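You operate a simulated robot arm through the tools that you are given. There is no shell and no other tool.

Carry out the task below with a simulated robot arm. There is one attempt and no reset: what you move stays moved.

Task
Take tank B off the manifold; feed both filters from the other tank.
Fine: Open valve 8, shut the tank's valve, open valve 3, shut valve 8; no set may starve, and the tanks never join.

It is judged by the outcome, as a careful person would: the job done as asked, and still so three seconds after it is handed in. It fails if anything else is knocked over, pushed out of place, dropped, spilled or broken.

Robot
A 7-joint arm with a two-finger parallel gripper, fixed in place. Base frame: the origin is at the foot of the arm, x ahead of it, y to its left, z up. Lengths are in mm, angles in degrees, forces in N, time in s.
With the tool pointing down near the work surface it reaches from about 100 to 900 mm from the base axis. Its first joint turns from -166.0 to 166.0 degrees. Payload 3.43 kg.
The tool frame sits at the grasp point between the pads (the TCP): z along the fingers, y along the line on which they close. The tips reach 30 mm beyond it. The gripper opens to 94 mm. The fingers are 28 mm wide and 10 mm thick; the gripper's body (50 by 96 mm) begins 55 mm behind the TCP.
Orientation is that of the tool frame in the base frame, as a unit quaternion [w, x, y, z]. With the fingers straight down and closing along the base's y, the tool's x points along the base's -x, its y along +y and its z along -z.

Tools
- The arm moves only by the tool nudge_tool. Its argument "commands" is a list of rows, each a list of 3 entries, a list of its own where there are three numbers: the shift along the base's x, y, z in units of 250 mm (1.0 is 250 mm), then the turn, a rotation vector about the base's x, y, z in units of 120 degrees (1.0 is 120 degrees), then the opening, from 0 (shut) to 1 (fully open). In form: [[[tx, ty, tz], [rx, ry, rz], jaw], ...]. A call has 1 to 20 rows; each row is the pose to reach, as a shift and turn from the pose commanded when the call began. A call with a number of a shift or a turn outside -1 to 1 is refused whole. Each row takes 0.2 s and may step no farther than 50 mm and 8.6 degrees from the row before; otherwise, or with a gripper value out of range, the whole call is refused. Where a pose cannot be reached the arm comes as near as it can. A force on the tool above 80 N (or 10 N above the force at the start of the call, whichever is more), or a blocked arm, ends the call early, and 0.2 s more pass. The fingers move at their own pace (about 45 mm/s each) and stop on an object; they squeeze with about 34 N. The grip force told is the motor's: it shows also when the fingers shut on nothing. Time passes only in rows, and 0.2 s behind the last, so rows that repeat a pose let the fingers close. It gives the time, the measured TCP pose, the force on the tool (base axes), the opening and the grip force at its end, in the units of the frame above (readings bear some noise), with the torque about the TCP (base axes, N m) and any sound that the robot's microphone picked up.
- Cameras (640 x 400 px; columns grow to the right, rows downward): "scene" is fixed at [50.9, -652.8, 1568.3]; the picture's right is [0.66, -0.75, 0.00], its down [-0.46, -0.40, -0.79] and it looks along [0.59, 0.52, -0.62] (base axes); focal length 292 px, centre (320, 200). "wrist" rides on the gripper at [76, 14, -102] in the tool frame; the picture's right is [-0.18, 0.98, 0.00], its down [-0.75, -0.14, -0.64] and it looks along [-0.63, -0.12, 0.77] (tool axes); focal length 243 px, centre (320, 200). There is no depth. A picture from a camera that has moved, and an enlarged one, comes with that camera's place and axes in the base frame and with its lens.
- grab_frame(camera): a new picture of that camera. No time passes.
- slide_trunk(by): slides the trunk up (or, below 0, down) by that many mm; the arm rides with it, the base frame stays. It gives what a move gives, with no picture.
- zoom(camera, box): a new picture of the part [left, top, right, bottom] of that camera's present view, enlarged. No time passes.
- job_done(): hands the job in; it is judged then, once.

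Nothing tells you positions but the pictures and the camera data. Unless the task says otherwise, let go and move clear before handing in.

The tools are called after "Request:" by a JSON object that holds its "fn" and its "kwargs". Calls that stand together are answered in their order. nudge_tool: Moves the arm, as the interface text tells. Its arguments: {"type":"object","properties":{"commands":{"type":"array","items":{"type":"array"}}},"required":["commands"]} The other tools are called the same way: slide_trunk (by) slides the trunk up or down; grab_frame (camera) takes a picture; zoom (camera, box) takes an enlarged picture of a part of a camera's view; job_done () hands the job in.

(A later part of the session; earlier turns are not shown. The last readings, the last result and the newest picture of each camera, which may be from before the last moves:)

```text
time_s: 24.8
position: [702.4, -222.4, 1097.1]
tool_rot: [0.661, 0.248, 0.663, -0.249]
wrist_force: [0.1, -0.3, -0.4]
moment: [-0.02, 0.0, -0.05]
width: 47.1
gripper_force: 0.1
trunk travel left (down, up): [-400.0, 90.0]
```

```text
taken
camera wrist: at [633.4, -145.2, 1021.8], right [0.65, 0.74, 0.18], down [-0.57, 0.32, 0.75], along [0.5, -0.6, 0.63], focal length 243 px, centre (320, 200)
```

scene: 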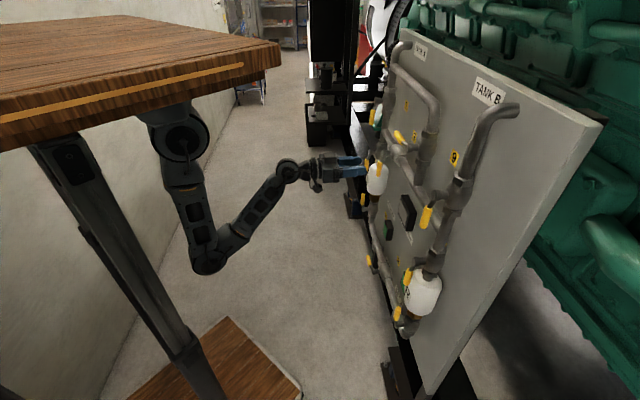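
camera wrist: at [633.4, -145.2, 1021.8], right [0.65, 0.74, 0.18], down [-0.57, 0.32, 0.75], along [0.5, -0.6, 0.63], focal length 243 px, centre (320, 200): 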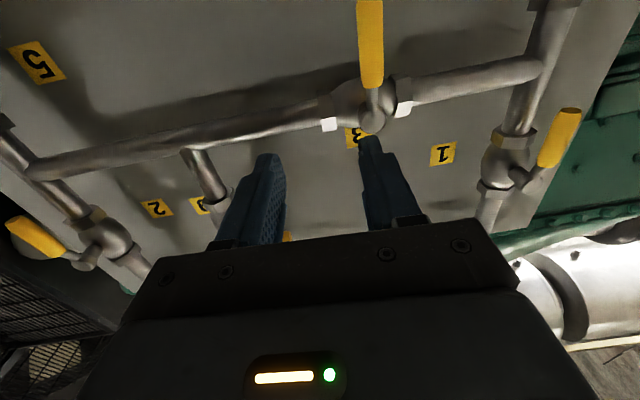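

TCP is now level with the header. I'll move right toward valve 2 in front of the panel, in two chunks, watching for the reach limit.

Request:
{"fn": "nudge_tool", "kwargs": {"commands": [[[-0.108, -0.121, 0], [0, 0, 0], 0.5], [[-0.216, -0.242, 0], [0, 0, 0], 0.5], [[-0.324, -0.363, 0], [0, 0, 0], 0.5], [[-0.432, -0.484, 0], [0, 0, 0], 0.5]]}}

Request:
{"fn": "grab_frame", "kwargs": {"camera": "scene"}}

Request:
{"fn": "grab_frame", "kwargs": {"camera": "wrist"}}

```text
time_s: 25.8
position: [591.3, -343.9, 1100.4]
tool_rot: [0.662, 0.249, 0.662, -0.249]
wrist_force: [1.0, 0.1, 0.4]
moment: [0.01, -0.03, 0.01]
width: 47.1
gripper_force: 0.2
trunk travel left (down, up): [-400.0, 90.0]
```

```text
taken
```

scene: 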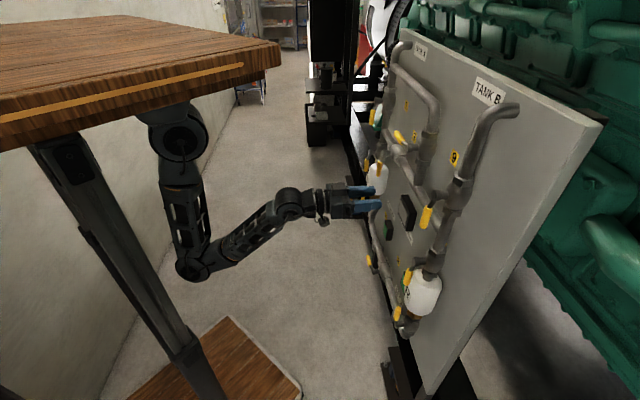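

```text
taken
camera wrist: at [522.5, -266.8, 1023.6], right [0.65, 0.74, 0.18], down [-0.57, 0.32, 0.75], along [0.5, -0.59, 0.63], focal length 243 px, centre (320, 200)
```

wrist: 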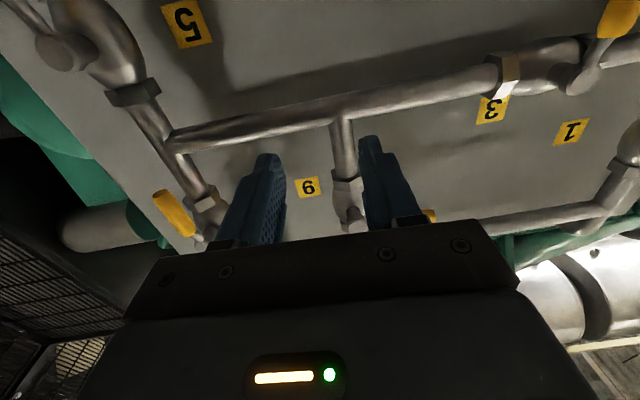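

No reach problems so far; lever 2 is visible ahead to the right. Continuing right and slightly up.

Request:
{"fn": "nudge_tool", "kwargs": {"commands": [[[-0.106, -0.121, 0.03], [0, 0, 0], 0.5], [[-0.212, -0.242, 0.06], [0, 0, 0], 0.5], [[-0.318, -0.362, 0.09], [0, 0, 0], 0.5], [[-0.424, -0.482, 0.12], [0, 0, 0], 0.5]]}}

Request:
{"fn": "zoom", "kwargs": {"camera": "scene", "box": [340, 130, 500, 230]}}

Request:
{"fn": "grab_frame", "kwargs": {"camera": "wrist"}}

```text
time_s: 26.8
position: [488.9, -462.8, 1127.0]
tool_rot: [0.662, 0.248, 0.662, -0.248]
wrist_force: [-0.1, 0.2, -0.8]
moment: [0.01, 0.01, -0.02]
width: 46.9
gripper_force: 0.0
trunk travel left (down, up): [-400.0, 90.0]
```

```text
4.00 times, centred on (420, 180) of scene
camera zoom: at [50.9, -652.8, 1568.3], right [0.66, -0.75, 0.0], down [-0.46, -0.4, -0.79], along [0.59, 0.52, -0.62], focal length 1166 px, centre (-80, 280)
```

zoom: 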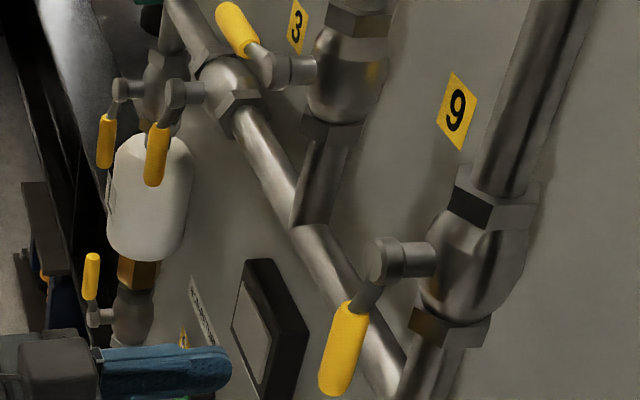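

```text
taken
camera wrist: at [419.0, -386.9, 1051.5], right [0.65, 0.74, 0.18], down [-0.57, 0.32, 0.75], along [0.5, -0.59, 0.63], focal length 243 px, centre (320, 200)
```

wrist: 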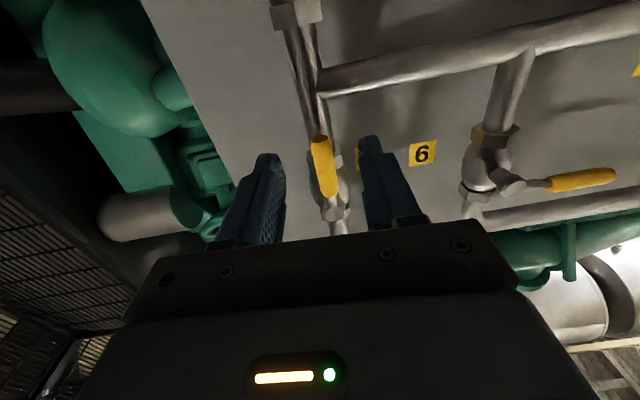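

Lever 2 triangulates to about 29 mm right of panel centre line zero, z≈1161, hanging down (open). I'll align in front of it.

Request:
{"fn": "nudge_tool", "kwargs": {"commands": [[[0.02, -0.032, 0.062], [0, 0, 0], 0.55], [[0.04, -0.064, 0.124], [0, 0, 0], 0.55], [[0.04, -0.064, 0.124], [0, 0, 0], 0.55]]}}

Request:
{"fn": "zoom", "kwargs": {"camera": "scene", "box": [340, 130, 500, 230]}}

Request:
{"fn": "grab_frame", "kwargs": {"camera": "wrist"}}

```text
time_s: 27.6
position: [498.0, -480.5, 1156.0]
tool_rot: [0.66, 0.25, 0.662, -0.251]
wrist_force: [-1.7, 0.3, 0.5]
moment: [0.03, -0.02, 0.0]
width: 51.5
gripper_force: 0.0
trunk travel left (down, up): [-400.0, 90.0]
```

```text
4.00 times, centred on (420, 180) of scene
camera zoom: at [50.9, -652.8, 1568.3], right [0.66, -0.75, 0.0], down [-0.46, -0.4, -0.79], along [0.59, 0.52, -0.62], focal length 1166 px, centre (-80, 280)
```

zoom: 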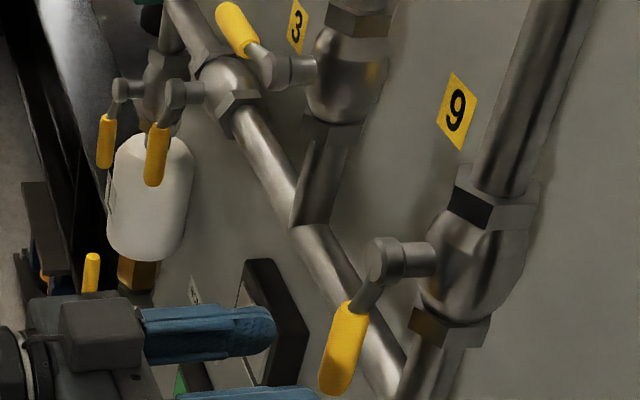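

```text
taken
camera wrist: at [429.3, -403.1, 1080.6], right [0.65, 0.74, 0.18], down [-0.57, 0.32, 0.75], along [0.5, -0.6, 0.63], focal length 243 px, centre (320, 200)
```

wrist: 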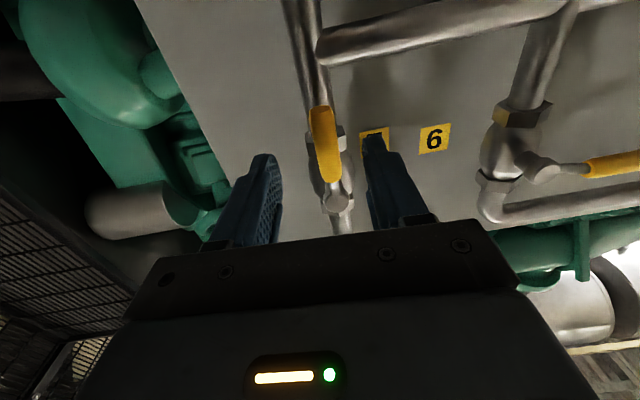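

Aligned with lever 2 centred between the fingers. Advancing 40 mm to straddle it.

Request:
{"fn": "nudge_tool", "kwargs": {"commands": [[[0.042, -0.033, 0.002], [0, 0, 0], 0.55], [[0.084, -0.066, 0.004], [0, 0, 0], 0.55], [[0.125, -0.1, 0.004], [0, 0, 0], 0.55]]}}

Request:
{"fn": "zoom", "kwargs": {"camera": "scene", "box": [340, 130, 500, 230]}}

Request:
{"fn": "grab_frame", "kwargs": {"camera": "wrist"}}

```text
time_s: 28.4
position: [528.7, -505.0, 1157.9]
tool_rot: [0.661, 0.25, 0.662, -0.25]
wrist_force: [0.4, -0.5, -0.1]
moment: [0.01, -0.03, 0.0]
width: 51.9
gripper_force: 0.0
trunk travel left (down, up): [-400.0, 90.0]
```

```text
4.00 times, centred on (420, 180) of scene
camera zoom: at [50.9, -652.8, 1568.3], right [0.66, -0.75, 0.0], down [-0.46, -0.4, -0.79], along [0.59, 0.52, -0.62], focal length 1166 px, centre (-80, 280)
```

zoom: 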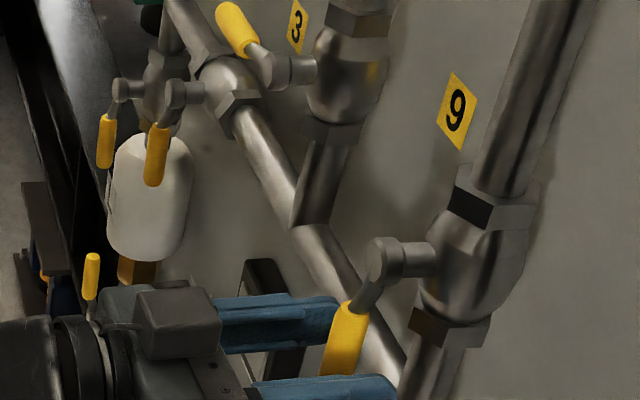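

```text
taken
camera wrist: at [459.3, -428.1, 1082.8], right [0.65, 0.74, 0.18], down [-0.57, 0.32, 0.75], along [0.5, -0.6, 0.63], focal length 243 px, centre (320, 200)
```

wrist: 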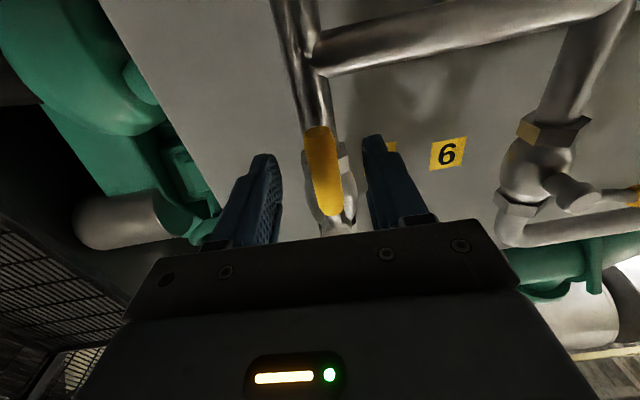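

The fingers straddle lever 2. I'll grip it and test a small 7.5° turn to the right.

Request:
{"fn": "nudge_tool", "kwargs": {"commands": [[[0, 0, 0], [0, 0, 0], 0.1], [[0, 0, 0], [0, 0, 0], 0.1], [[0, 0, 0], [0, 0, 0], 0.1]]}}

Request:
{"fn": "nudge_tool", "kwargs": {"commands": [[[-0.0193, -0.0219, 0.0019], [-0.0468, 0.0413, 0], 0.1], [[-0.0193, -0.0219, 0.0019], [-0.0468, 0.0413, 0], 0.1]]}}

Request:
{"fn": "zoom", "kwargs": {"camera": "scene", "box": [340, 130, 500, 230]}}

```text
time_s: 29.2
position: [529.6, -504.7, 1158.5]
tool_rot: [0.661, 0.248, 0.663, -0.249]
wrist_force: [3.5, 8.5, -3.3]
moment: [-0.69, 0.09, 0.15]
width: 15.4
gripper_force: 31.3
trunk travel left (down, up): [-400.0, 90.0]
```

```text
time_s: 29.8
position: [524.7, -510.4, 1159.4]
tool_rot: [0.643, 0.205, 0.677, -0.293]
wrist_force: [-2.9, 22.3, -3.7]
moment: [-0.07, 1.17, 0.14]
width: 15.1
gripper_force: 44.6
trunk travel left (down, up): [-400.0, 90.0]
```

```text
4.00 times, centred on (420, 180) of scene
camera zoom: at [50.9, -652.8, 1568.3], right [0.66, -0.75, 0.0], down [-0.46, -0.4, -0.79], along [0.59, 0.52, -0.62], focal length 1166 px, centre (-80, 280)
```

zoom: 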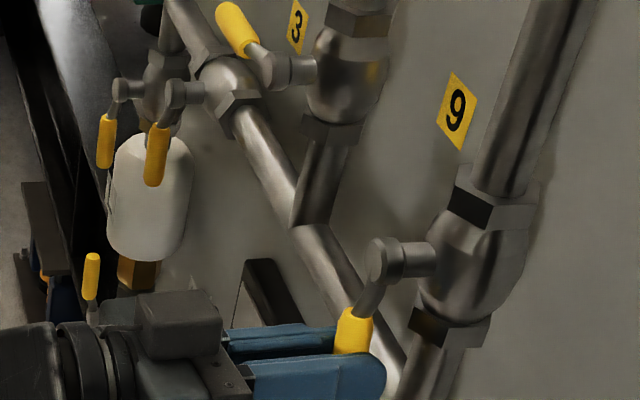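

The lever follows freely to the right with low force. Continuing the arc to 45°.

Request:
{"fn": "nudge_tool", "kwargs": {"commands": [[[-0.019, -0.0215, 0.0057], [-0.0468, 0.0413, 0], 0.1], [[-0.0373, -0.0423, 0.0151], [-0.0936, 0.0826, 0], 0.1], [[-0.0547, -0.062, 0.0281], [-0.1404, 0.1239, 0], 0.1], [[-0.0708, -0.0803, 0.0444], [-0.1872, 0.1652, 0], 0.1], [[-0.0854, -0.0968, 0.0637], [-0.234, 0.2065, 0], 0.1]]}}

Request:
{"fn": "zoom", "kwargs": {"camera": "scene", "box": [340, 130, 500, 230]}}

Request:
{"fn": "grab_frame", "kwargs": {"camera": "wrist"}}

```text
time_s: 31.0
position: [499.9, -535.3, 1176.6]
tool_rot: [0.515, -0.02, 0.706, -0.485]
wrist_force: [-17.8, 7.6, -1.3]
moment: [0.64, 0.23, -0.76]
width: 15.1
gripper_force: 44.7
trunk travel left (down, up): [-400.0, 90.0]
```

```text
4.00 times, centred on (420, 180) of scene
camera zoom: at [50.9, -652.8, 1568.3], right [0.66, -0.75, 0.0], down [-0.46, -0.4, -0.79], along [0.59, 0.52, -0.62], focal length 1166 px, centre (-80, 280)
```

zoom: 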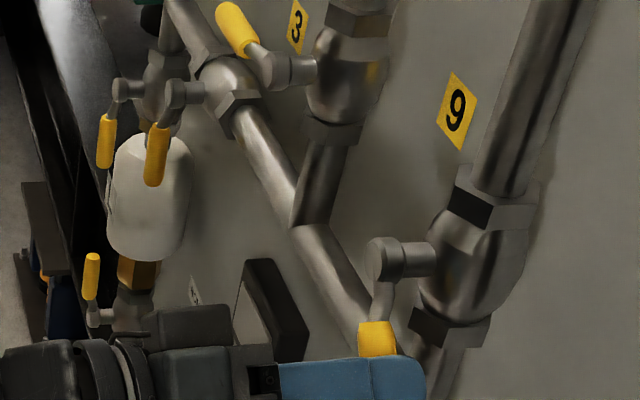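

```text
taken
camera wrist: at [393.7, -500.9, 1112.9], right [0.55, 0.62, -0.57], down [-0.19, 0.75, 0.63], along [0.81, -0.24, 0.53], focal length 243 px, centre (320, 200)
```

wrist: 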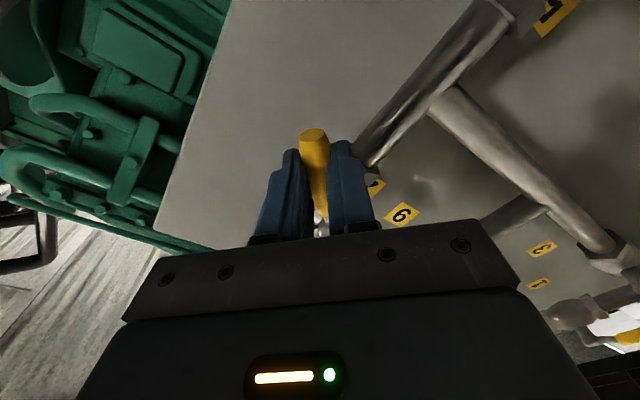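

Halfway at about 45° with low forces. Continuing from 45° to 90°.

Request:
{"fn": "nudge_tool", "kwargs": {"commands": [[[-0.0128, -0.0145, 0.022], [-0.0468, 0.0413, 0], 0.1], [[-0.0235, -0.0267, 0.0464], [-0.0936, 0.0826, 0], 0.1], [[-0.0321, -0.0364, 0.0727], [-0.1404, 0.1239, 0], 0.1], [[-0.0383, -0.0434, 0.1004], [-0.1872, 0.1652, 0], 0.1]]}}

Request:
{"fn": "zoom", "kwargs": {"camera": "scene", "box": [340, 130, 500, 230]}}

Request:
{"fn": "grab_frame", "kwargs": {"camera": "wrist"}}

```text
time_s: 32.0
position: [489.5, -546.9, 1202.8]
tool_rot: [0.372, -0.201, 0.676, -0.603]
wrist_force: [-28.1, -1.2, 14.5]
moment: [0.82, -0.97, -0.7]
width: 15.2
gripper_force: 45.0
trunk travel left (down, up): [-400.0, 90.0]
```

```text
4.00 times, centred on (420, 180) of scene
camera zoom: at [50.9, -652.8, 1568.3], right [0.66, -0.75, 0.0], down [-0.46, -0.4, -0.79], along [0.59, 0.52, -0.62], focal length 1166 px, centre (-80, 280)
```

zoom: 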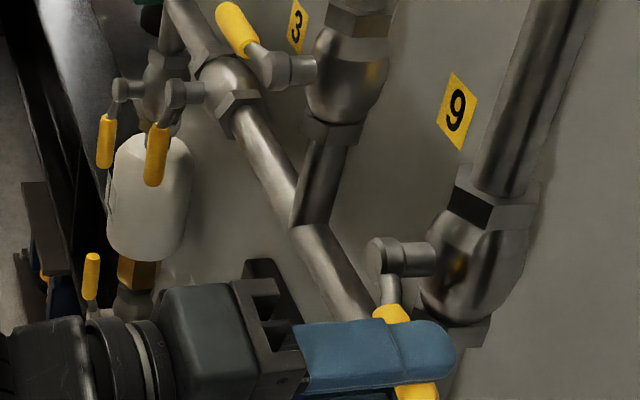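

```text
taken
camera wrist: at [366.2, -531.9, 1169.8], right [0.29, 0.32, -0.9], down [-0.02, 0.94, 0.33], along [0.96, -0.08, 0.28], focal length 243 px, centre (320, 200)
```

wrist: 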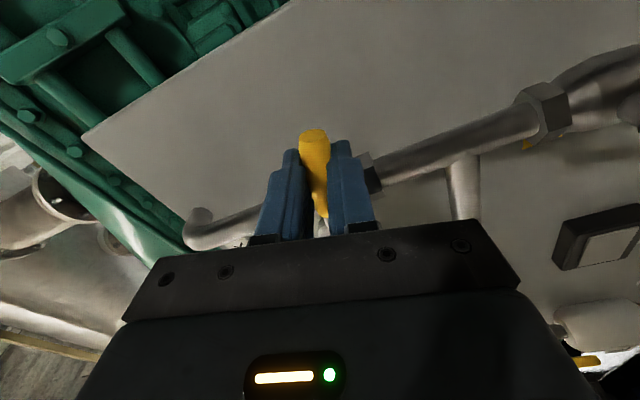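

At about 75°. Taking it to 90° and then a few degrees more to feel for the shut stop.

Request:
{"fn": "nudge_tool", "kwargs": {"commands": [[[-0.0038, -0.0043, 0.0288], [-0.0468, 0.0413, 0], 0.1], [[-0.0051, -0.0057, 0.058], [-0.0936, 0.0826, 0], 0.1]]}}

Request:
{"fn": "nudge_tool", "kwargs": {"commands": [[[0.0, 0.0, 0.012], [-0.0187, 0.0165, 0], 0.1], [[0.0, 0.0, 0.024], [-0.0374, 0.033, 0], 0.1]]}}

Request:
{"fn": "zoom", "kwargs": {"camera": "scene", "box": [340, 130, 500, 230]}}

Request:
{"fn": "grab_frame", "kwargs": {"camera": "wrist"}}

```text
time_s: 32.6
position: [488.5, -548.4, 1217.1]
tool_rot: [-0.289, 0.288, -0.645, 0.646]
wrist_force: [-25.8, -12.4, 19.6]
moment: [0.76, -1.19, -0.1]
width: 15.7
gripper_force: 45.3
trunk travel left (down, up): [-400.0, 90.0]
```

```text
time_s: 33.2
position: [490.9, -547.7, 1220.1]
tool_rot: [-0.256, 0.322, -0.63, 0.659]
wrist_force: [-29.6, -8.1, 5.7]
moment: [0.9, -1.03, -0.43]
width: 17.4
gripper_force: 45.3
trunk travel left (down, up): [-400.0, 90.0]
```

```text
4.00 times, centred on (420, 180) of scene
camera zoom: at [50.9, -652.8, 1568.3], right [0.66, -0.75, 0.0], down [-0.46, -0.4, -0.79], along [0.59, 0.52, -0.62], focal length 1166 px, centre (-80, 280)
```

zoom: 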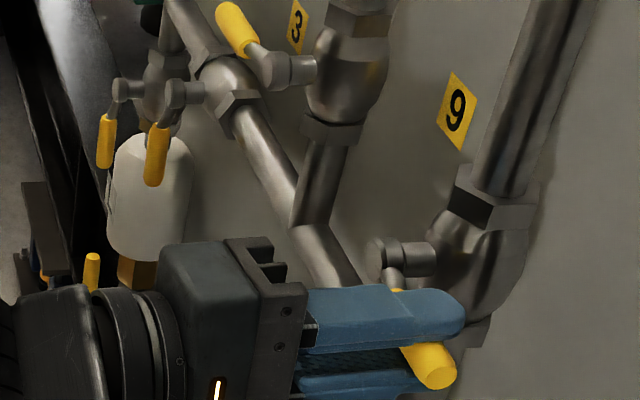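

```text
taken
camera wrist: at [361.0, -538.6, 1214.7], right [0.05, 0.06, -1.0], down [0.03, 1.0, 0.07], along [1.0, -0.03, 0.05], focal length 243 px, centre (320, 200)
```

wrist: 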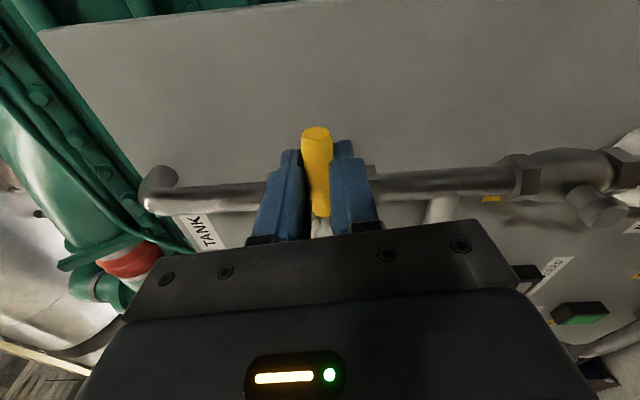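

The stop is reached (jaws spreading, lever not following). I'll open and back straight out.

Request:
{"fn": "nudge_tool", "kwargs": {"commands": [[[0, 0, -0.012], [0.0187, -0.0165, 0], 0.5], [[0, 0, -0.012], [0.0187, -0.0165, 0], 0.5], [[0, 0, -0.012], [0.0187, -0.0165, 0], 0.5], [[-0.045, 0.04, -0.012], [0.0187, -0.0165, 0], 0.5], [[-0.09, 0.08, -0.012], [0.0187, -0.0165, 0], 0.5], [[-0.135, 0.12, -0.012], [0.0187, -0.0165, 0], 0.5]]}}

Request:
{"fn": "zoom", "kwargs": {"camera": "scene", "box": [340, 130, 500, 230]}}

Request:
{"fn": "grab_frame", "kwargs": {"camera": "scene"}}

Request:
{"fn": "grab_frame", "kwargs": {"camera": "wrist"}}

```text
time_s: 34.6
position: [457.3, -515.0, 1218.1]
tool_rot: [-0.273, 0.308, -0.638, 0.651]
wrist_force: [-0.2, 0.6, 0.6]
moment: [0.04, 0.01, -0.02]
width: 47.2
gripper_force: 0.1
trunk travel left (down, up): [-400.0, 90.0]
```

```text
4.00 times, centred on (420, 180) of scene
camera zoom: at [50.9, -652.8, 1568.3], right [0.66, -0.75, 0.0], down [-0.46, -0.4, -0.79], along [0.59, 0.52, -0.62], focal length 1166 px, centre (-80, 280)
```

zoom: 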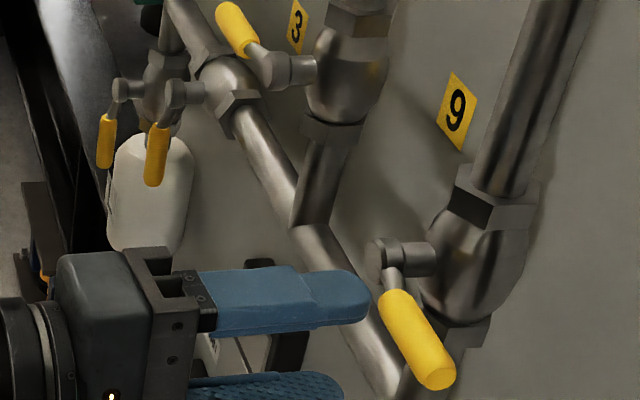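

```text
taken
```

scene: 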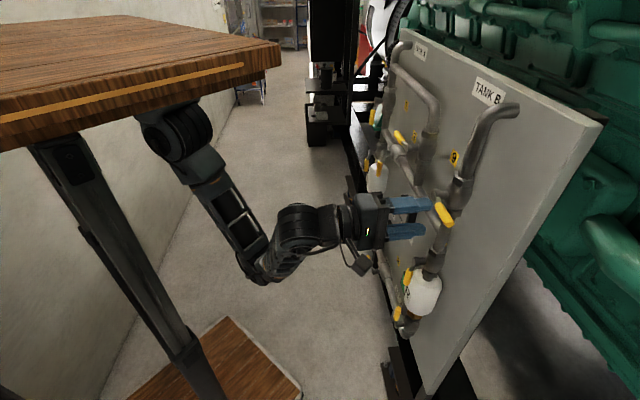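

```text
taken
camera wrist: at [328.7, -506.7, 1208.5], right [0.09, 0.1, -0.99], down [0.02, 0.99, 0.1], along [1.0, -0.03, 0.08], focal length 243 px, centre (320, 200)
```

wrist: 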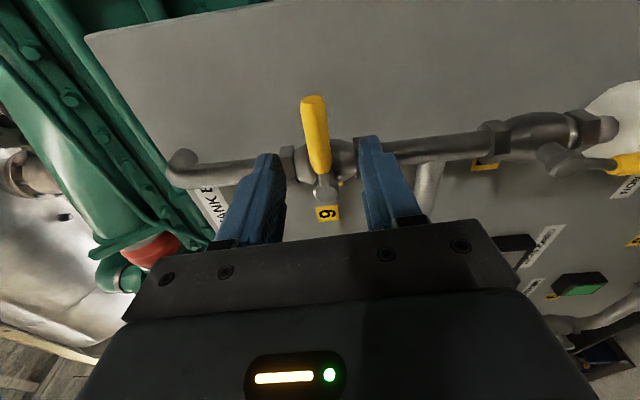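

Valve 2's lever now sits square across its pipe, pointing right: shut, and the set 2 lamp is still green. Next is valve 3, so I roll the tool back upright while moving left and down at a safe distance.

Request:
{"fn": "nudge_tool", "kwargs": {"commands": [[[0.042, 0.052, -0.033], [0.0484, -0.0427, 0], 0.5], [[0.084, 0.103, -0.067], [0.0968, -0.0854, 0], 0.5], [[0.126, 0.155, -0.1], [0.1452, -0.1281, 0], 0.5], [[0.168, 0.207, -0.133], [0.1936, -0.1708, 0], 0.5], [[0.21, 0.258, -0.167], [0.242, -0.2135, 0], 0.5], [[0.252, 0.31, -0.2], [0.2904, -0.2562, 0], 0.5], [[0.295, 0.362, -0.233], [0.3388, -0.2989, 0], 0.5], [[0.337, 0.413, -0.267], [0.3872, -0.3416, 0], 0.5], [[0.379, 0.465, -0.3], [0.4356, -0.3843, 0], 0.5], [[0.421, 0.517, -0.333], [0.484, -0.427, 0], 0.5], [[0.463, 0.568, -0.367], [0.5324, -0.4697, 0], 0.5], [[0.505, 0.62, -0.4], [0.5808, -0.5124, 0], 0.5]]}}

Request:
{"fn": "grab_frame", "kwargs": {"camera": "wrist"}}

Request:
{"fn": "zoom", "kwargs": {"camera": "scene", "box": [340, 130, 500, 320]}}

```text
time_s: 37.2
position: [582.5, -361.9, 1119.2]
tool_rot: [0.662, 0.25, 0.662, -0.249]
wrist_force: [-0.8, 0.4, -0.9]
moment: [0.03, -0.02, -0.01]
width: 47.0
gripper_force: 0.1
trunk travel left (down, up): [-400.0, 90.0]
```

```text
taken
camera wrist: at [515.1, -284.3, 1042.6], right [0.65, 0.74, 0.19], down [-0.58, 0.32, 0.75], along [0.5, -0.6, 0.63], focal length 243 px, centre (320, 200)
```

wrist: 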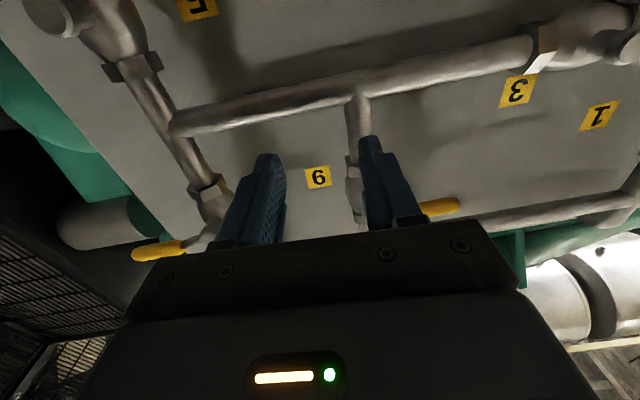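

```text
2.11 times, centred on (420, 225) of scene
camera zoom: at [50.9, -652.8, 1568.3], right [0.66, -0.75, 0.0], down [-0.46, -0.4, -0.79], along [0.59, 0.52, -0.62], focal length 614 px, centre (110, 147)
```

zoom: 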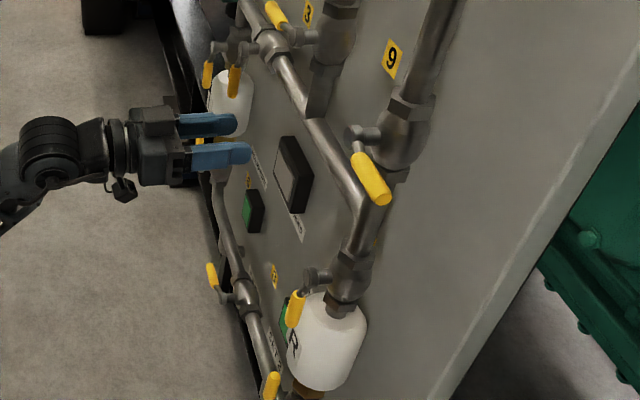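

Both set lamps are green and "TANKS JOINED" is dark. All three levers fit a panel at exactly 45°, so I'll correct the tool's yaw by 3.6° and move in front of lever 3.

Request:
{"fn": "nudge_tool", "kwargs": {"commands": [[[0.109, 0.1, -0.048], [0, 0, -0.005], 0.5], [[0.219, 0.2, -0.096], [0, 0, -0.01], 0.5], [[0.328, 0.3, -0.144], [0, 0, -0.015], 0.5], [[0.437, 0.4, -0.192], [0, 0, -0.02], 0.5], [[0.547, 0.5, -0.24], [0, 0, -0.025], 0.5], [[0.656, 0.6, -0.288], [0, 0, -0.03], 0.5], [[0.656, 0.6, -0.288], [0, 0, -0.03], 0.55]]}}

Request:
{"fn": "grab_frame", "kwargs": {"camera": "wrist"}}

Request:
{"fn": "zoom", "kwargs": {"camera": "scene", "box": [320, 110, 480, 210]}}

```text
time_s: 38.8
position: [749.8, -209.6, 1048.4]
tool_rot: [0.653, 0.271, 0.654, -0.27]
wrist_force: [0.0, 0.2, -0.2]
moment: [-0.04, -0.01, -0.02]
width: 52.0
gripper_force: 0.0
trunk travel left (down, up): [-400.0, 90.0]
```

```text
taken
camera wrist: at [685.2, -128.8, 972.8], right [0.69, 0.7, 0.18], down [-0.55, 0.35, 0.75], along [0.46, -0.63, 0.63], focal length 243 px, centre (320, 200)
```

wrist: 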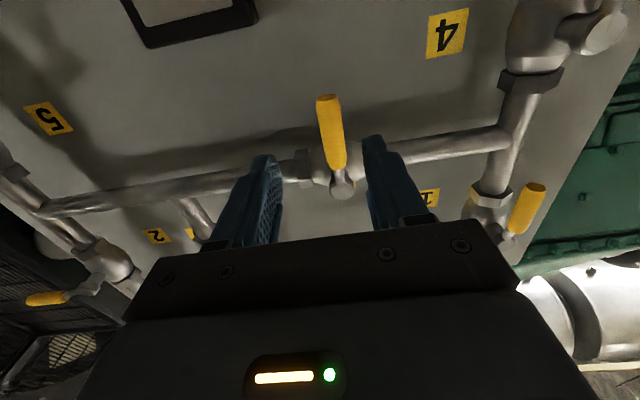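

```text
4.00 times, centred on (400, 160) of scene
camera zoom: at [50.9, -652.8, 1568.3], right [0.66, -0.75, 0.0], down [-0.46, -0.4, -0.79], along [0.59, 0.52, -0.62], focal length 1166 px, centre (0, 360)
```

zoom: 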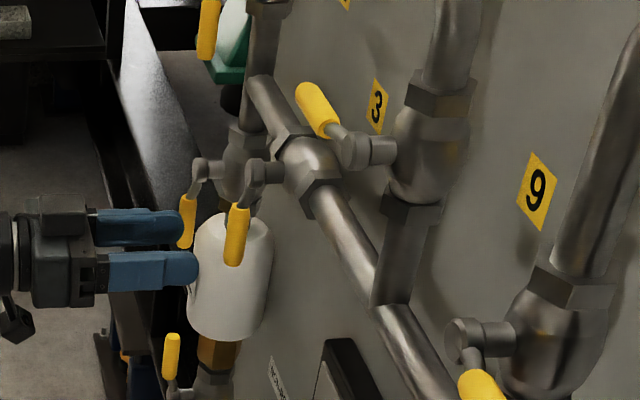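

Lever 3 is centred between the fingers about 35 mm beyond the tips. Advancing to straddle it.

Request:
{"fn": "nudge_tool", "kwargs": {"commands": [[[0.052, -0.043, -0.002], [0, 0, 0], 0.55], [[0.104, -0.086, -0.004], [0, 0, 0], 0.55], [[0.156, -0.13, -0.004], [0, 0, 0], 0.55]]}}

Request:
{"fn": "grab_frame", "kwargs": {"camera": "wrist"}}

Request:
{"fn": "zoom", "kwargs": {"camera": "scene", "box": [320, 110, 480, 210]}}

```text
time_s: 39.6
position: [786.5, -244.2, 1045.2]
tool_rot: [0.652, 0.271, 0.654, -0.271]
wrist_force: [-0.3, 0.5, 0.5]
moment: [0.02, 0.0, 0.02]
width: 51.6
gripper_force: 0.1
trunk travel left (down, up): [-400.0, 90.0]
```

```text
taken
camera wrist: at [723.4, -162.9, 969.9], right [0.69, 0.7, 0.18], down [-0.55, 0.35, 0.75], along [0.46, -0.63, 0.63], focal length 243 px, centre (320, 200)
```

wrist: 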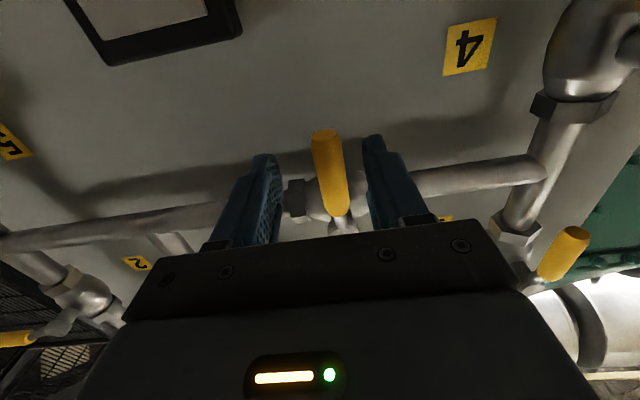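

```text
4.00 times, centred on (400, 160) of scene
camera zoom: at [50.9, -652.8, 1568.3], right [0.66, -0.75, 0.0], down [-0.46, -0.4, -0.79], along [0.59, 0.52, -0.62], focal length 1166 px, centre (0, 360)
```

zoom: 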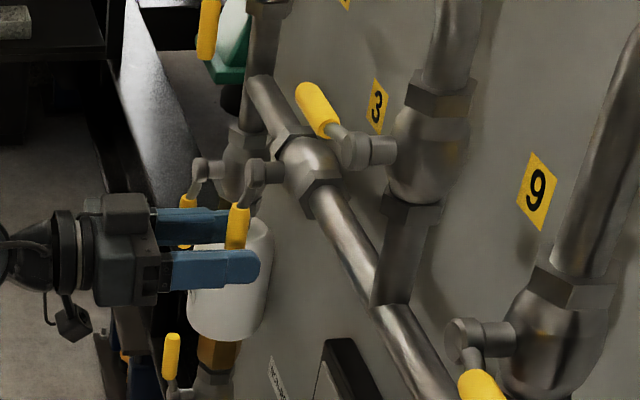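

The fingers straddle lever 3. I'll grip and test a small 7.5° turn to the left, as valve 8 opened.

Request:
{"fn": "nudge_tool", "kwargs": {"commands": [[[0, 0, 0], [0, 0, 0], 0.1], [[0, 0, 0], [0, 0, 0], 0.1], [[0, 0, 0], [0, 0, 0], 0.1]]}}

Request:
{"fn": "nudge_tool", "kwargs": {"commands": [[[0.021, 0.021, 0.002], [0.0442, -0.0442, 0], 0.1], [[0.021, 0.021, 0.002], [0.0442, -0.0442, 0], 0.1]]}}

Request:
{"fn": "zoom", "kwargs": {"camera": "scene", "box": [320, 110, 480, 210]}}

```text
time_s: 40.4
position: [788.7, -242.2, 1045.9]
tool_rot: [0.655, 0.267, 0.655, -0.267]
wrist_force: [13.8, 13.3, -1.3]
moment: [-0.26, 0.02, 0.37]
width: 20.0
gripper_force: 10.0
trunk travel left (down, up): [-400.0, 90.0]
```

```text
time_s: 41.0
position: [792.7, -238.0, 1045.3]
tool_rot: [0.67, 0.312, 0.635, -0.226]
wrist_force: [16.4, 1.8, 0.1]
moment: [-0.35, 0.96, 0.19]
width: 17.5
gripper_force: 37.5
trunk travel left (down, up): [-400.0, 90.0]
```

```text
4.00 times, centred on (400, 160) of scene
camera zoom: at [50.9, -652.8, 1568.3], right [0.66, -0.75, 0.0], down [-0.46, -0.4, -0.79], along [0.59, 0.52, -0.62], focal length 1166 px, centre (0, 360)
```

zoom: 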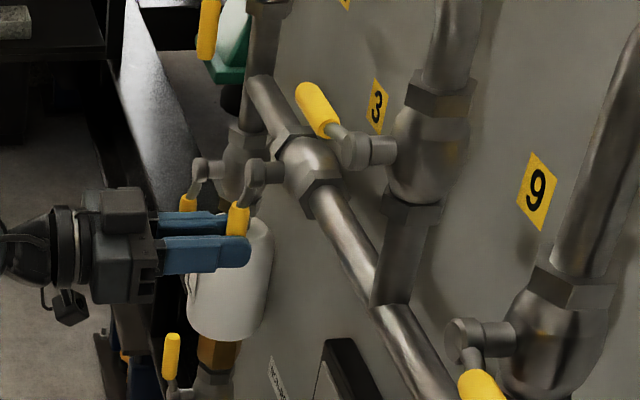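

It moves left with low force. Continuing the arc to 45°, adding a 3 mm sideways correction since the lever sat slightly left of the tool centre.

Request:
{"fn": "nudge_tool", "kwargs": {"commands": [[[0.0275, 0.0275, 0.0058], [0.0442, -0.0442, 0], 0.1], [[0.0492, 0.0492, 0.0154], [0.0884, -0.0884, 0], 0.1], [[0.0681, 0.0681, 0.0286], [0.1326, -0.1326, 0], 0.1], [[0.0856, 0.0856, 0.0451], [0.1768, -0.1768, 0], 0.1], [[0.1015, 0.1015, 0.0648], [0.221, -0.221, 0], 0.1]]}}

Request:
{"fn": "zoom", "kwargs": {"camera": "scene", "box": [320, 110, 480, 210]}}

Request:
{"fn": "grab_frame", "kwargs": {"camera": "wrist"}}

```text
time_s: 42.2
position: [820.5, -208.9, 1060.3]
tool_rot: [0.707, 0.499, 0.501, 0.003]
wrist_force: [8.5, 27.9, -0.4]
moment: [-0.97, 0.8, 0.41]
width: 17.4
gripper_force: 45.3
trunk travel left (down, up): [-400.0, 90.0]
```

```text
4.00 times, centred on (400, 160) of scene
camera zoom: at [50.9, -652.8, 1568.3], right [0.66, -0.75, 0.0], down [-0.46, -0.4, -0.79], along [0.59, 0.52, -0.62], focal length 1166 px, centre (0, 360)
```

zoom: 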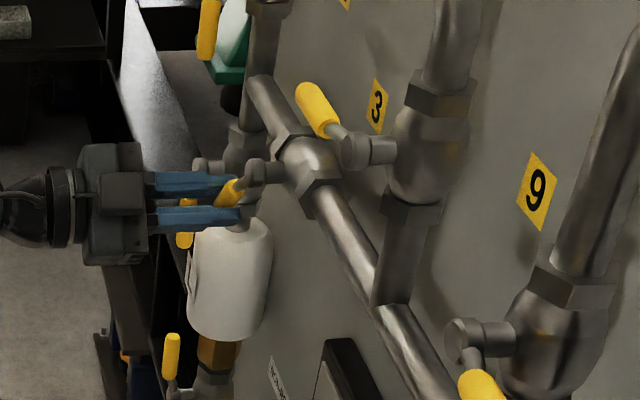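

```text
taken
camera wrist: at [791.2, -93.9, 1017.8], right [0.4, 0.4, 0.83], down [-0.9, 0.0, 0.43], along [0.17, -0.92, 0.36], focal length 243 px, centre (320, 200)
```

wrist: 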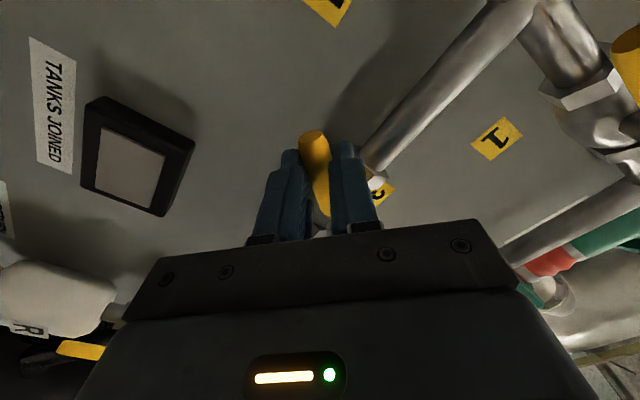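

"TANKS JOINED" stays dark. Continuing to 75° and then 90°.

Request:
{"fn": "nudge_tool", "kwargs": {"commands": [[[0.0139, 0.0139, 0.0224], [0.0442, -0.0442, 0], 0.1], [[0.0256, 0.0256, 0.0472], [0.0884, -0.0884, 0], 0.1], [[0.0349, 0.0349, 0.074], [0.1326, -0.1326, 0], 0.1], [[0.0417, 0.0417, 0.1022], [0.1768, -0.1768, 0], 0.1]]}}

Request:
{"fn": "zoom", "kwargs": {"camera": "scene", "box": [320, 110, 480, 210]}}

Request:
{"fn": "grab_frame", "kwargs": {"camera": "wrist"}}

```text
time_s: 43.2
position: [831.4, -199.1, 1089.8]
tool_rot: [0.684, 0.609, 0.354, 0.187]
wrist_force: [26.2, 24.9, 10.9]
moment: [-1.15, 0.81, 0.64]
width: 17.3
gripper_force: 45.5
trunk travel left (down, up): [-400.0, 90.0]
```

```text
4.00 times, centred on (400, 160) of scene
camera zoom: at [50.9, -652.8, 1568.3], right [0.66, -0.75, 0.0], down [-0.46, -0.4, -0.79], along [0.59, 0.52, -0.62], focal length 1166 px, centre (0, 360)
```

zoom: 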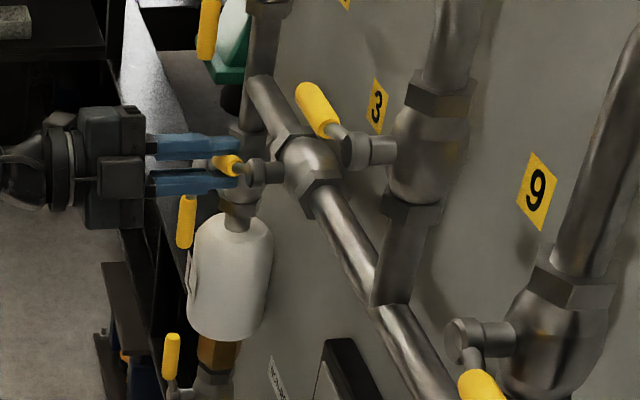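

```text
taken
camera wrist: at [811.3, -73.5, 1083.3], right [0.05, 0.06, 1.0], down [-0.99, -0.09, 0.05], along [0.1, -0.99, 0.05], focal length 243 px, centre (320, 200)
```

wrist: 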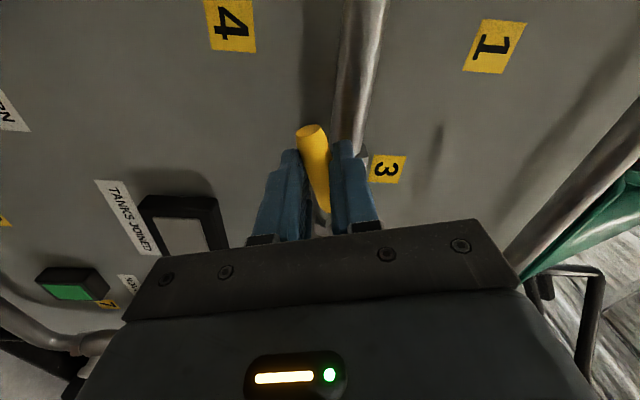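

Request:
{"fn": "nudge_tool", "kwargs": {"commands": [[[0.0041, 0.0041, 0.0293], [0.0442, -0.0442, 0], 0.1], [[0.0055, 0.0055, 0.059], [0.0884, -0.0884, 0], 0.1]]}}

Request:
{"fn": "nudge_tool", "kwargs": {"commands": [[[0.0, 0.0, 0.012], [0.0177, -0.0177, 0], 0.1], [[0.0, 0.0, 0.024], [0.0354, -0.0354, 0], 0.1]]}}

Request:
{"fn": "zoom", "kwargs": {"camera": "scene", "box": [320, 110, 480, 210]}}

Request:
{"fn": "grab_frame", "kwargs": {"camera": "wrist"}}

```text
time_s: 43.8
position: [833.2, -198.7, 1103.2]
tool_rot: [0.655, 0.651, 0.27, 0.273]
wrist_force: [26.9, 18.2, 20.6]
moment: [-1.27, 0.66, 0.58]
width: 17.6
gripper_force: 44.8
trunk travel left (down, up): [-400.0, 90.0]
```

```text
time_s: 44.4
position: [830.7, -198.3, 1109.5]
tool_rot: [0.639, 0.664, 0.238, 0.307]
wrist_force: [19.5, 20.6, 18.8]
moment: [-1.29, 0.75, 0.72]
width: 17.5
gripper_force: 45.1
trunk travel left (down, up): [-400.0, 90.0]
```

```text
4.00 times, centred on (400, 160) of scene
camera zoom: at [50.9, -652.8, 1568.3], right [0.66, -0.75, 0.0], down [-0.46, -0.4, -0.79], along [0.59, 0.52, -0.62], focal length 1166 px, centre (0, 360)
```

zoom: 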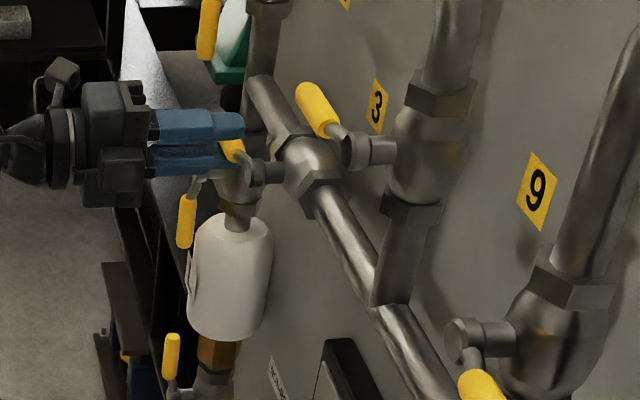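

```text
taken
camera wrist: at [808.6, -75.8, 1132.1], right [-0.2, -0.2, 0.96], down [-0.97, -0.07, -0.22], along [0.11, -0.98, -0.18], focal length 243 px, centre (320, 200)
```

wrist: 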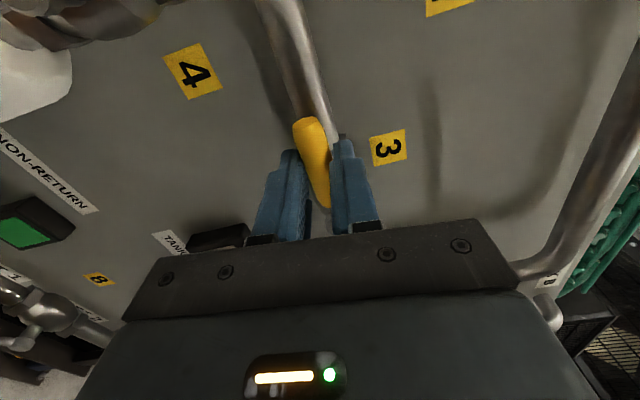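

The lever is still following and the jaws haven't spread, so it isn't at its stop yet. A few more degrees.

Request:
{"fn": "nudge_tool", "kwargs": {"commands": [[[0.0, 0.0, 0.012], [0.0177, -0.0177, 0], 0.1], [[-0.001, -0.001, 0.024], [0.0354, -0.0354, 0], 0.1]]}}

Request:
{"fn": "grab_frame", "kwargs": {"camera": "wrist"}}

```text
time_s: 45.0
position: [830.3, -200.0, 1110.2]
tool_rot: [0.619, 0.68, 0.202, 0.337]
wrist_force: [-3.8, 26.8, -13.6]
moment: [-0.8, 1.25, 0.76]
width: 20.5
gripper_force: 45.5
trunk travel left (down, up): [-400.0, 90.0]
```

```text
taken
camera wrist: at [807.0, -78.5, 1141.7], right [-0.27, -0.27, 0.92], down [-0.96, -0.05, -0.29], along [0.12, -0.96, -0.25], focal length 243 px, centre (320, 200)
```

wrist: 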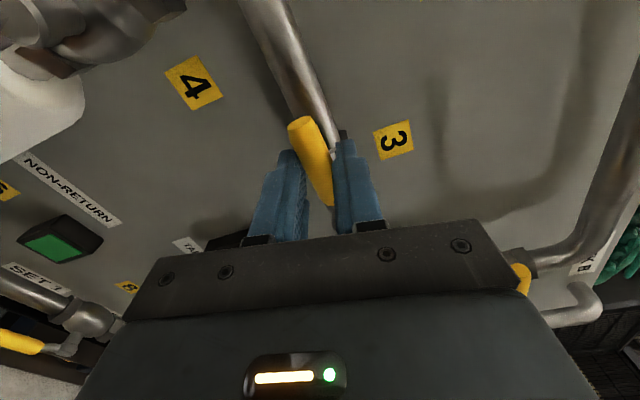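

Valve 3 has reached its stop (force turned and jaws spread). Opening the jaws and backing straight out.

Request:
{"fn": "nudge_tool", "kwargs": {"commands": [[[0, 0, -0.01], [0, 0, 0], 0.55], [[0, 0, -0.01], [0, 0, 0], 0.55], [[0, 0, -0.01], [0, 0, 0], 0.55], [[-0.05, 0.05, -0.01], [0, 0, 0], 0.55], [[-0.1, 0.1, -0.01], [0, 0, 0], 0.55], [[-0.15, 0.15, -0.01], [0, 0, 0], 0.55]]}}

Request:
{"fn": "zoom", "kwargs": {"camera": "scene", "box": [320, 110, 480, 210]}}

Request:
{"fn": "grab_frame", "kwargs": {"camera": "scene"}}

Request:
{"fn": "grab_frame", "kwargs": {"camera": "wrist"}}

```text
time_s: 46.4
position: [791.0, -162.7, 1111.4]
tool_rot: [0.621, 0.678, 0.2, 0.339]
wrist_force: [-0.4, 0.6, -0.4]
moment: [-0.01, -0.02, -0.02]
width: 51.7
gripper_force: 0.0
trunk travel left (down, up): [-400.0, 90.0]
```

```text
4.00 times, centred on (400, 160) of scene
camera zoom: at [50.9, -652.8, 1568.3], right [0.66, -0.75, 0.0], down [-0.46, -0.4, -0.79], along [0.59, 0.52, -0.62], focal length 1166 px, centre (0, 360)
```

zoom: 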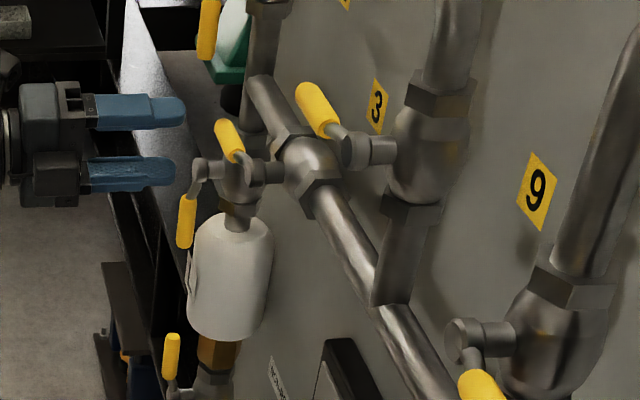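

```text
taken
```

scene: 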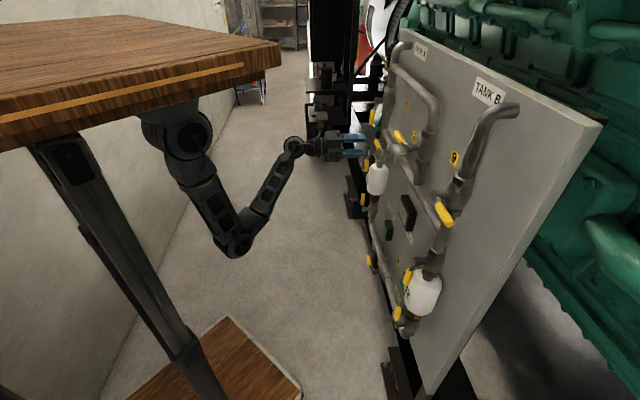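

```text
taken
camera wrist: at [768.4, -41.7, 1141.9], right [-0.27, -0.27, 0.92], down [-0.95, -0.05, -0.3], along [0.12, -0.96, -0.25], focal length 243 px, centre (320, 200)
```

wrist: 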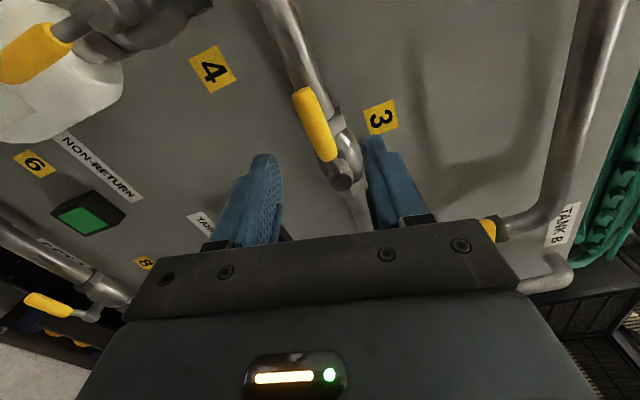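

Valve 3's lever now lies along the header, pointing left. I'll zoom in to check it really is fully aligned.

Request:
{"fn": "zoom", "kwargs": {"camera": "wrist", "box": [220, 0, 440, 230]}}

Request:
{"fn": "zoom", "kwargs": {"camera": "scene", "box": [360, 120, 430, 165]}}

Request:
{"fn": "zoom", "kwargs": {"camera": "scene", "box": [355, 235, 425, 290]}}

```text
1.74 times, centred on (330, 115) of wrist
camera zoom: at [768.4, -41.7, 1141.9], right [-0.27, -0.27, 0.92], down [-0.95, -0.05, -0.3], along [0.12, -0.96, -0.25], focal length 422 px, centre (303, 348)
```

zoom: 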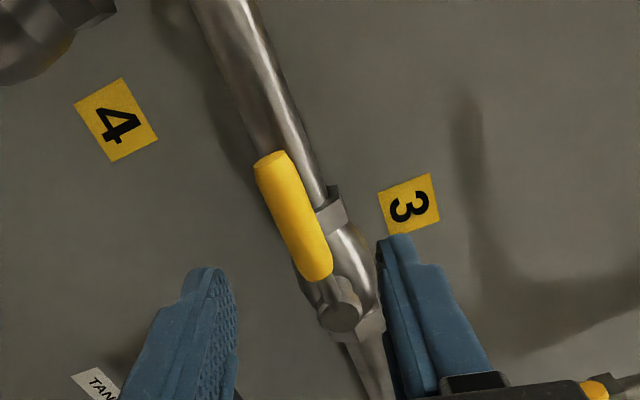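

```text
8.89 times, centred on (395, 142) of scene
camera zoom: at [50.9, -652.8, 1568.3], right [0.66, -0.75, 0.0], down [-0.46, -0.4, -0.79], along [0.59, 0.52, -0.62], focal length 2592 px, centre (-347, 711)
```

zoom: 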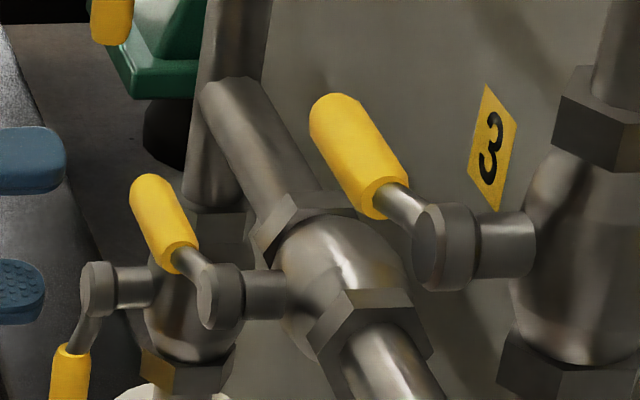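

```text
7.27 times, centred on (390, 262) of scene
camera zoom: at [50.9, -652.8, 1568.3], right [0.66, -0.75, 0.0], down [-0.46, -0.4, -0.79], along [0.59, 0.52, -0.62], focal length 2121 px, centre (-189, -254)
```

zoom: 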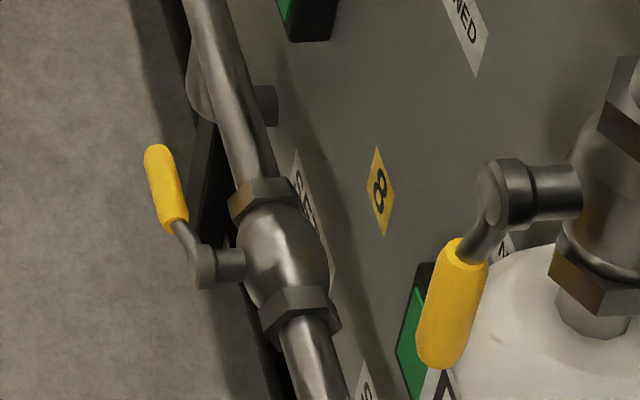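

Zoomed in, lever 3 is exactly in line with its pipe (same direction as lever 9's). Now back to valve 8: I'll move right, trim the roll to 90° to match its horizontal lever, then lower the trunk.

Request:
{"fn": "nudge_tool", "kwargs": {"commands": [[[-0.094, -0.094, 0], [-0.0236, 0.0236, 0], 0.5], [[-0.189, -0.189, 0], [-0.0471, 0.0471, 0], 0.5], [[-0.283, -0.283, 0], [-0.0707, 0.0707, 0], 0.5]]}}

Request:
{"fn": "slide_trunk", "kwargs": {"by": -400}}

Request:
{"fn": "grab_frame", "kwargs": {"camera": "scene"}}

Request:
{"fn": "grab_frame", "kwargs": {"camera": "wrist"}}

```text
time_s: 47.2
position: [722.6, -234.1, 1110.5]
tool_rot: [0.653, 0.653, 0.271, 0.271]
wrist_force: [0.4, 1.0, 0.6]
moment: [0.0, 0.01, 0.01]
width: 46.8
gripper_force: 0.0
trunk travel left (down, up): [-400.0, 90.0]
```

```text
time_s: 51.0
position: [721.3, -235.5, 709.8]
tool_rot: [0.653, 0.653, 0.27, 0.272]
wrist_force: [-0.6, 0.3, -0.3]
moment: [-0.01, 0.0, -0.02]
width: 46.7
gripper_force: 0.0
trunk travel left (down, up): [0.0, 490.0]
```

```text
taken
```

scene: 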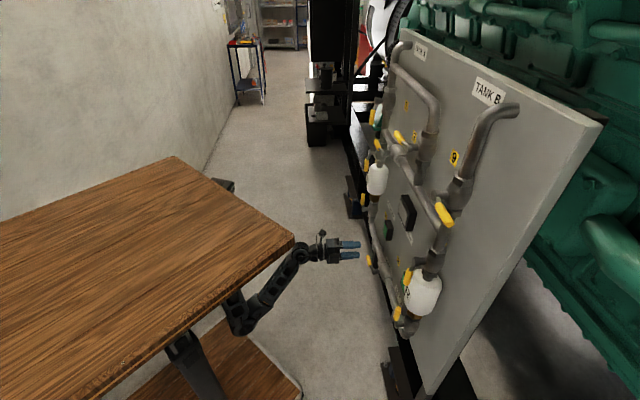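

```text
taken
camera wrist: at [702.3, -110.4, 725.6], right [-0.13, -0.13, 0.98], down [-0.99, -0.08, -0.14], along [0.1, -0.99, -0.12], focal length 243 px, centre (320, 200)
```

wrist: 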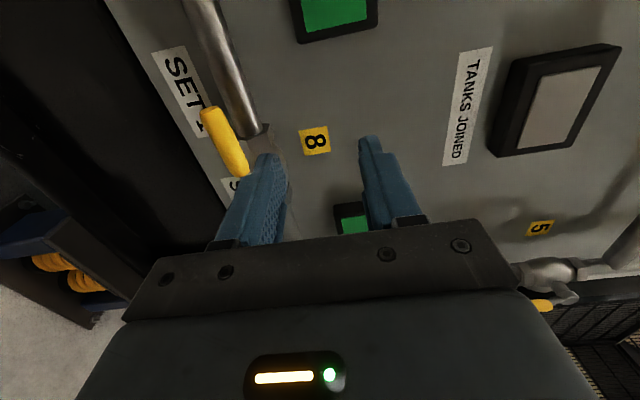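

Both set lamps green, "TANKS JOINED" dark. Lowering 74 mm to line up with lever 8.

Request:
{"fn": "nudge_tool", "kwargs": {"commands": [[[0, 0, -0.148], [0, 0, 0], 0.55], [[0, 0, -0.296], [0, 0, 0], 0.55], [[0, 0, -0.296], [0, 0, 0], 0.55]]}}

Request:
{"fn": "grab_frame", "kwargs": {"camera": "wrist"}}

Request:
{"fn": "zoom", "kwargs": {"camera": "scene", "box": [300, 200, 460, 300]}}

```text
time_s: 51.8
position: [723.1, -235.1, 638.5]
tool_rot: [0.653, 0.652, 0.271, 0.273]
wrist_force: [-0.5, 0.1, 0.2]
moment: [0.02, 0.0, 0.01]
width: 51.9
gripper_force: 0.1
trunk travel left (down, up): [0.0, 490.0]
```

```text
taken
camera wrist: at [703.5, -110.1, 653.2], right [-0.13, -0.13, 0.98], down [-0.99, -0.08, -0.14], along [0.1, -0.99, -0.12], focal length 243 px, centre (320, 200)
```

wrist: 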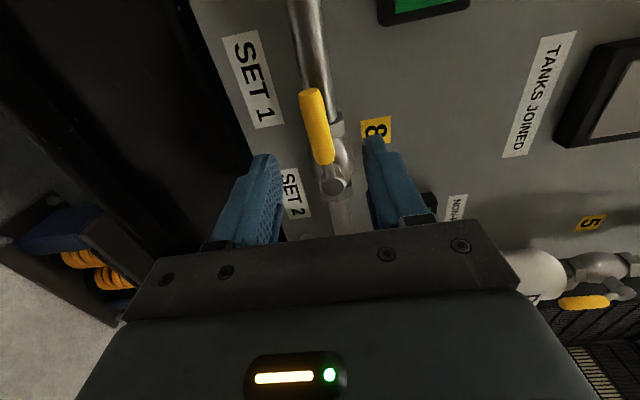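

```text
4.00 times, centred on (380, 250) of scene
camera zoom: at [50.9, -652.8, 1568.3], right [0.66, -0.75, 0.0], down [-0.46, -0.4, -0.79], along [0.59, 0.52, -0.62], focal length 1166 px, centre (80, 0)
```

zoom: 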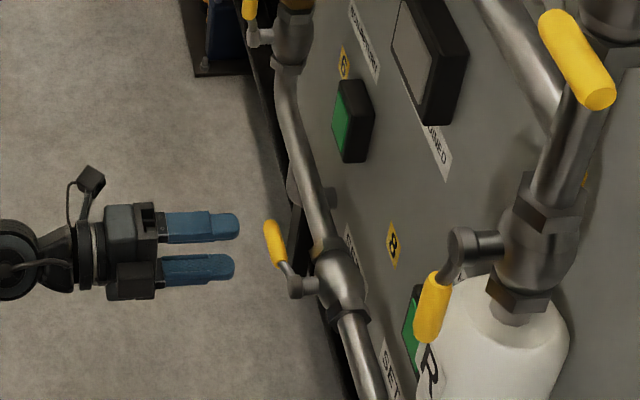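

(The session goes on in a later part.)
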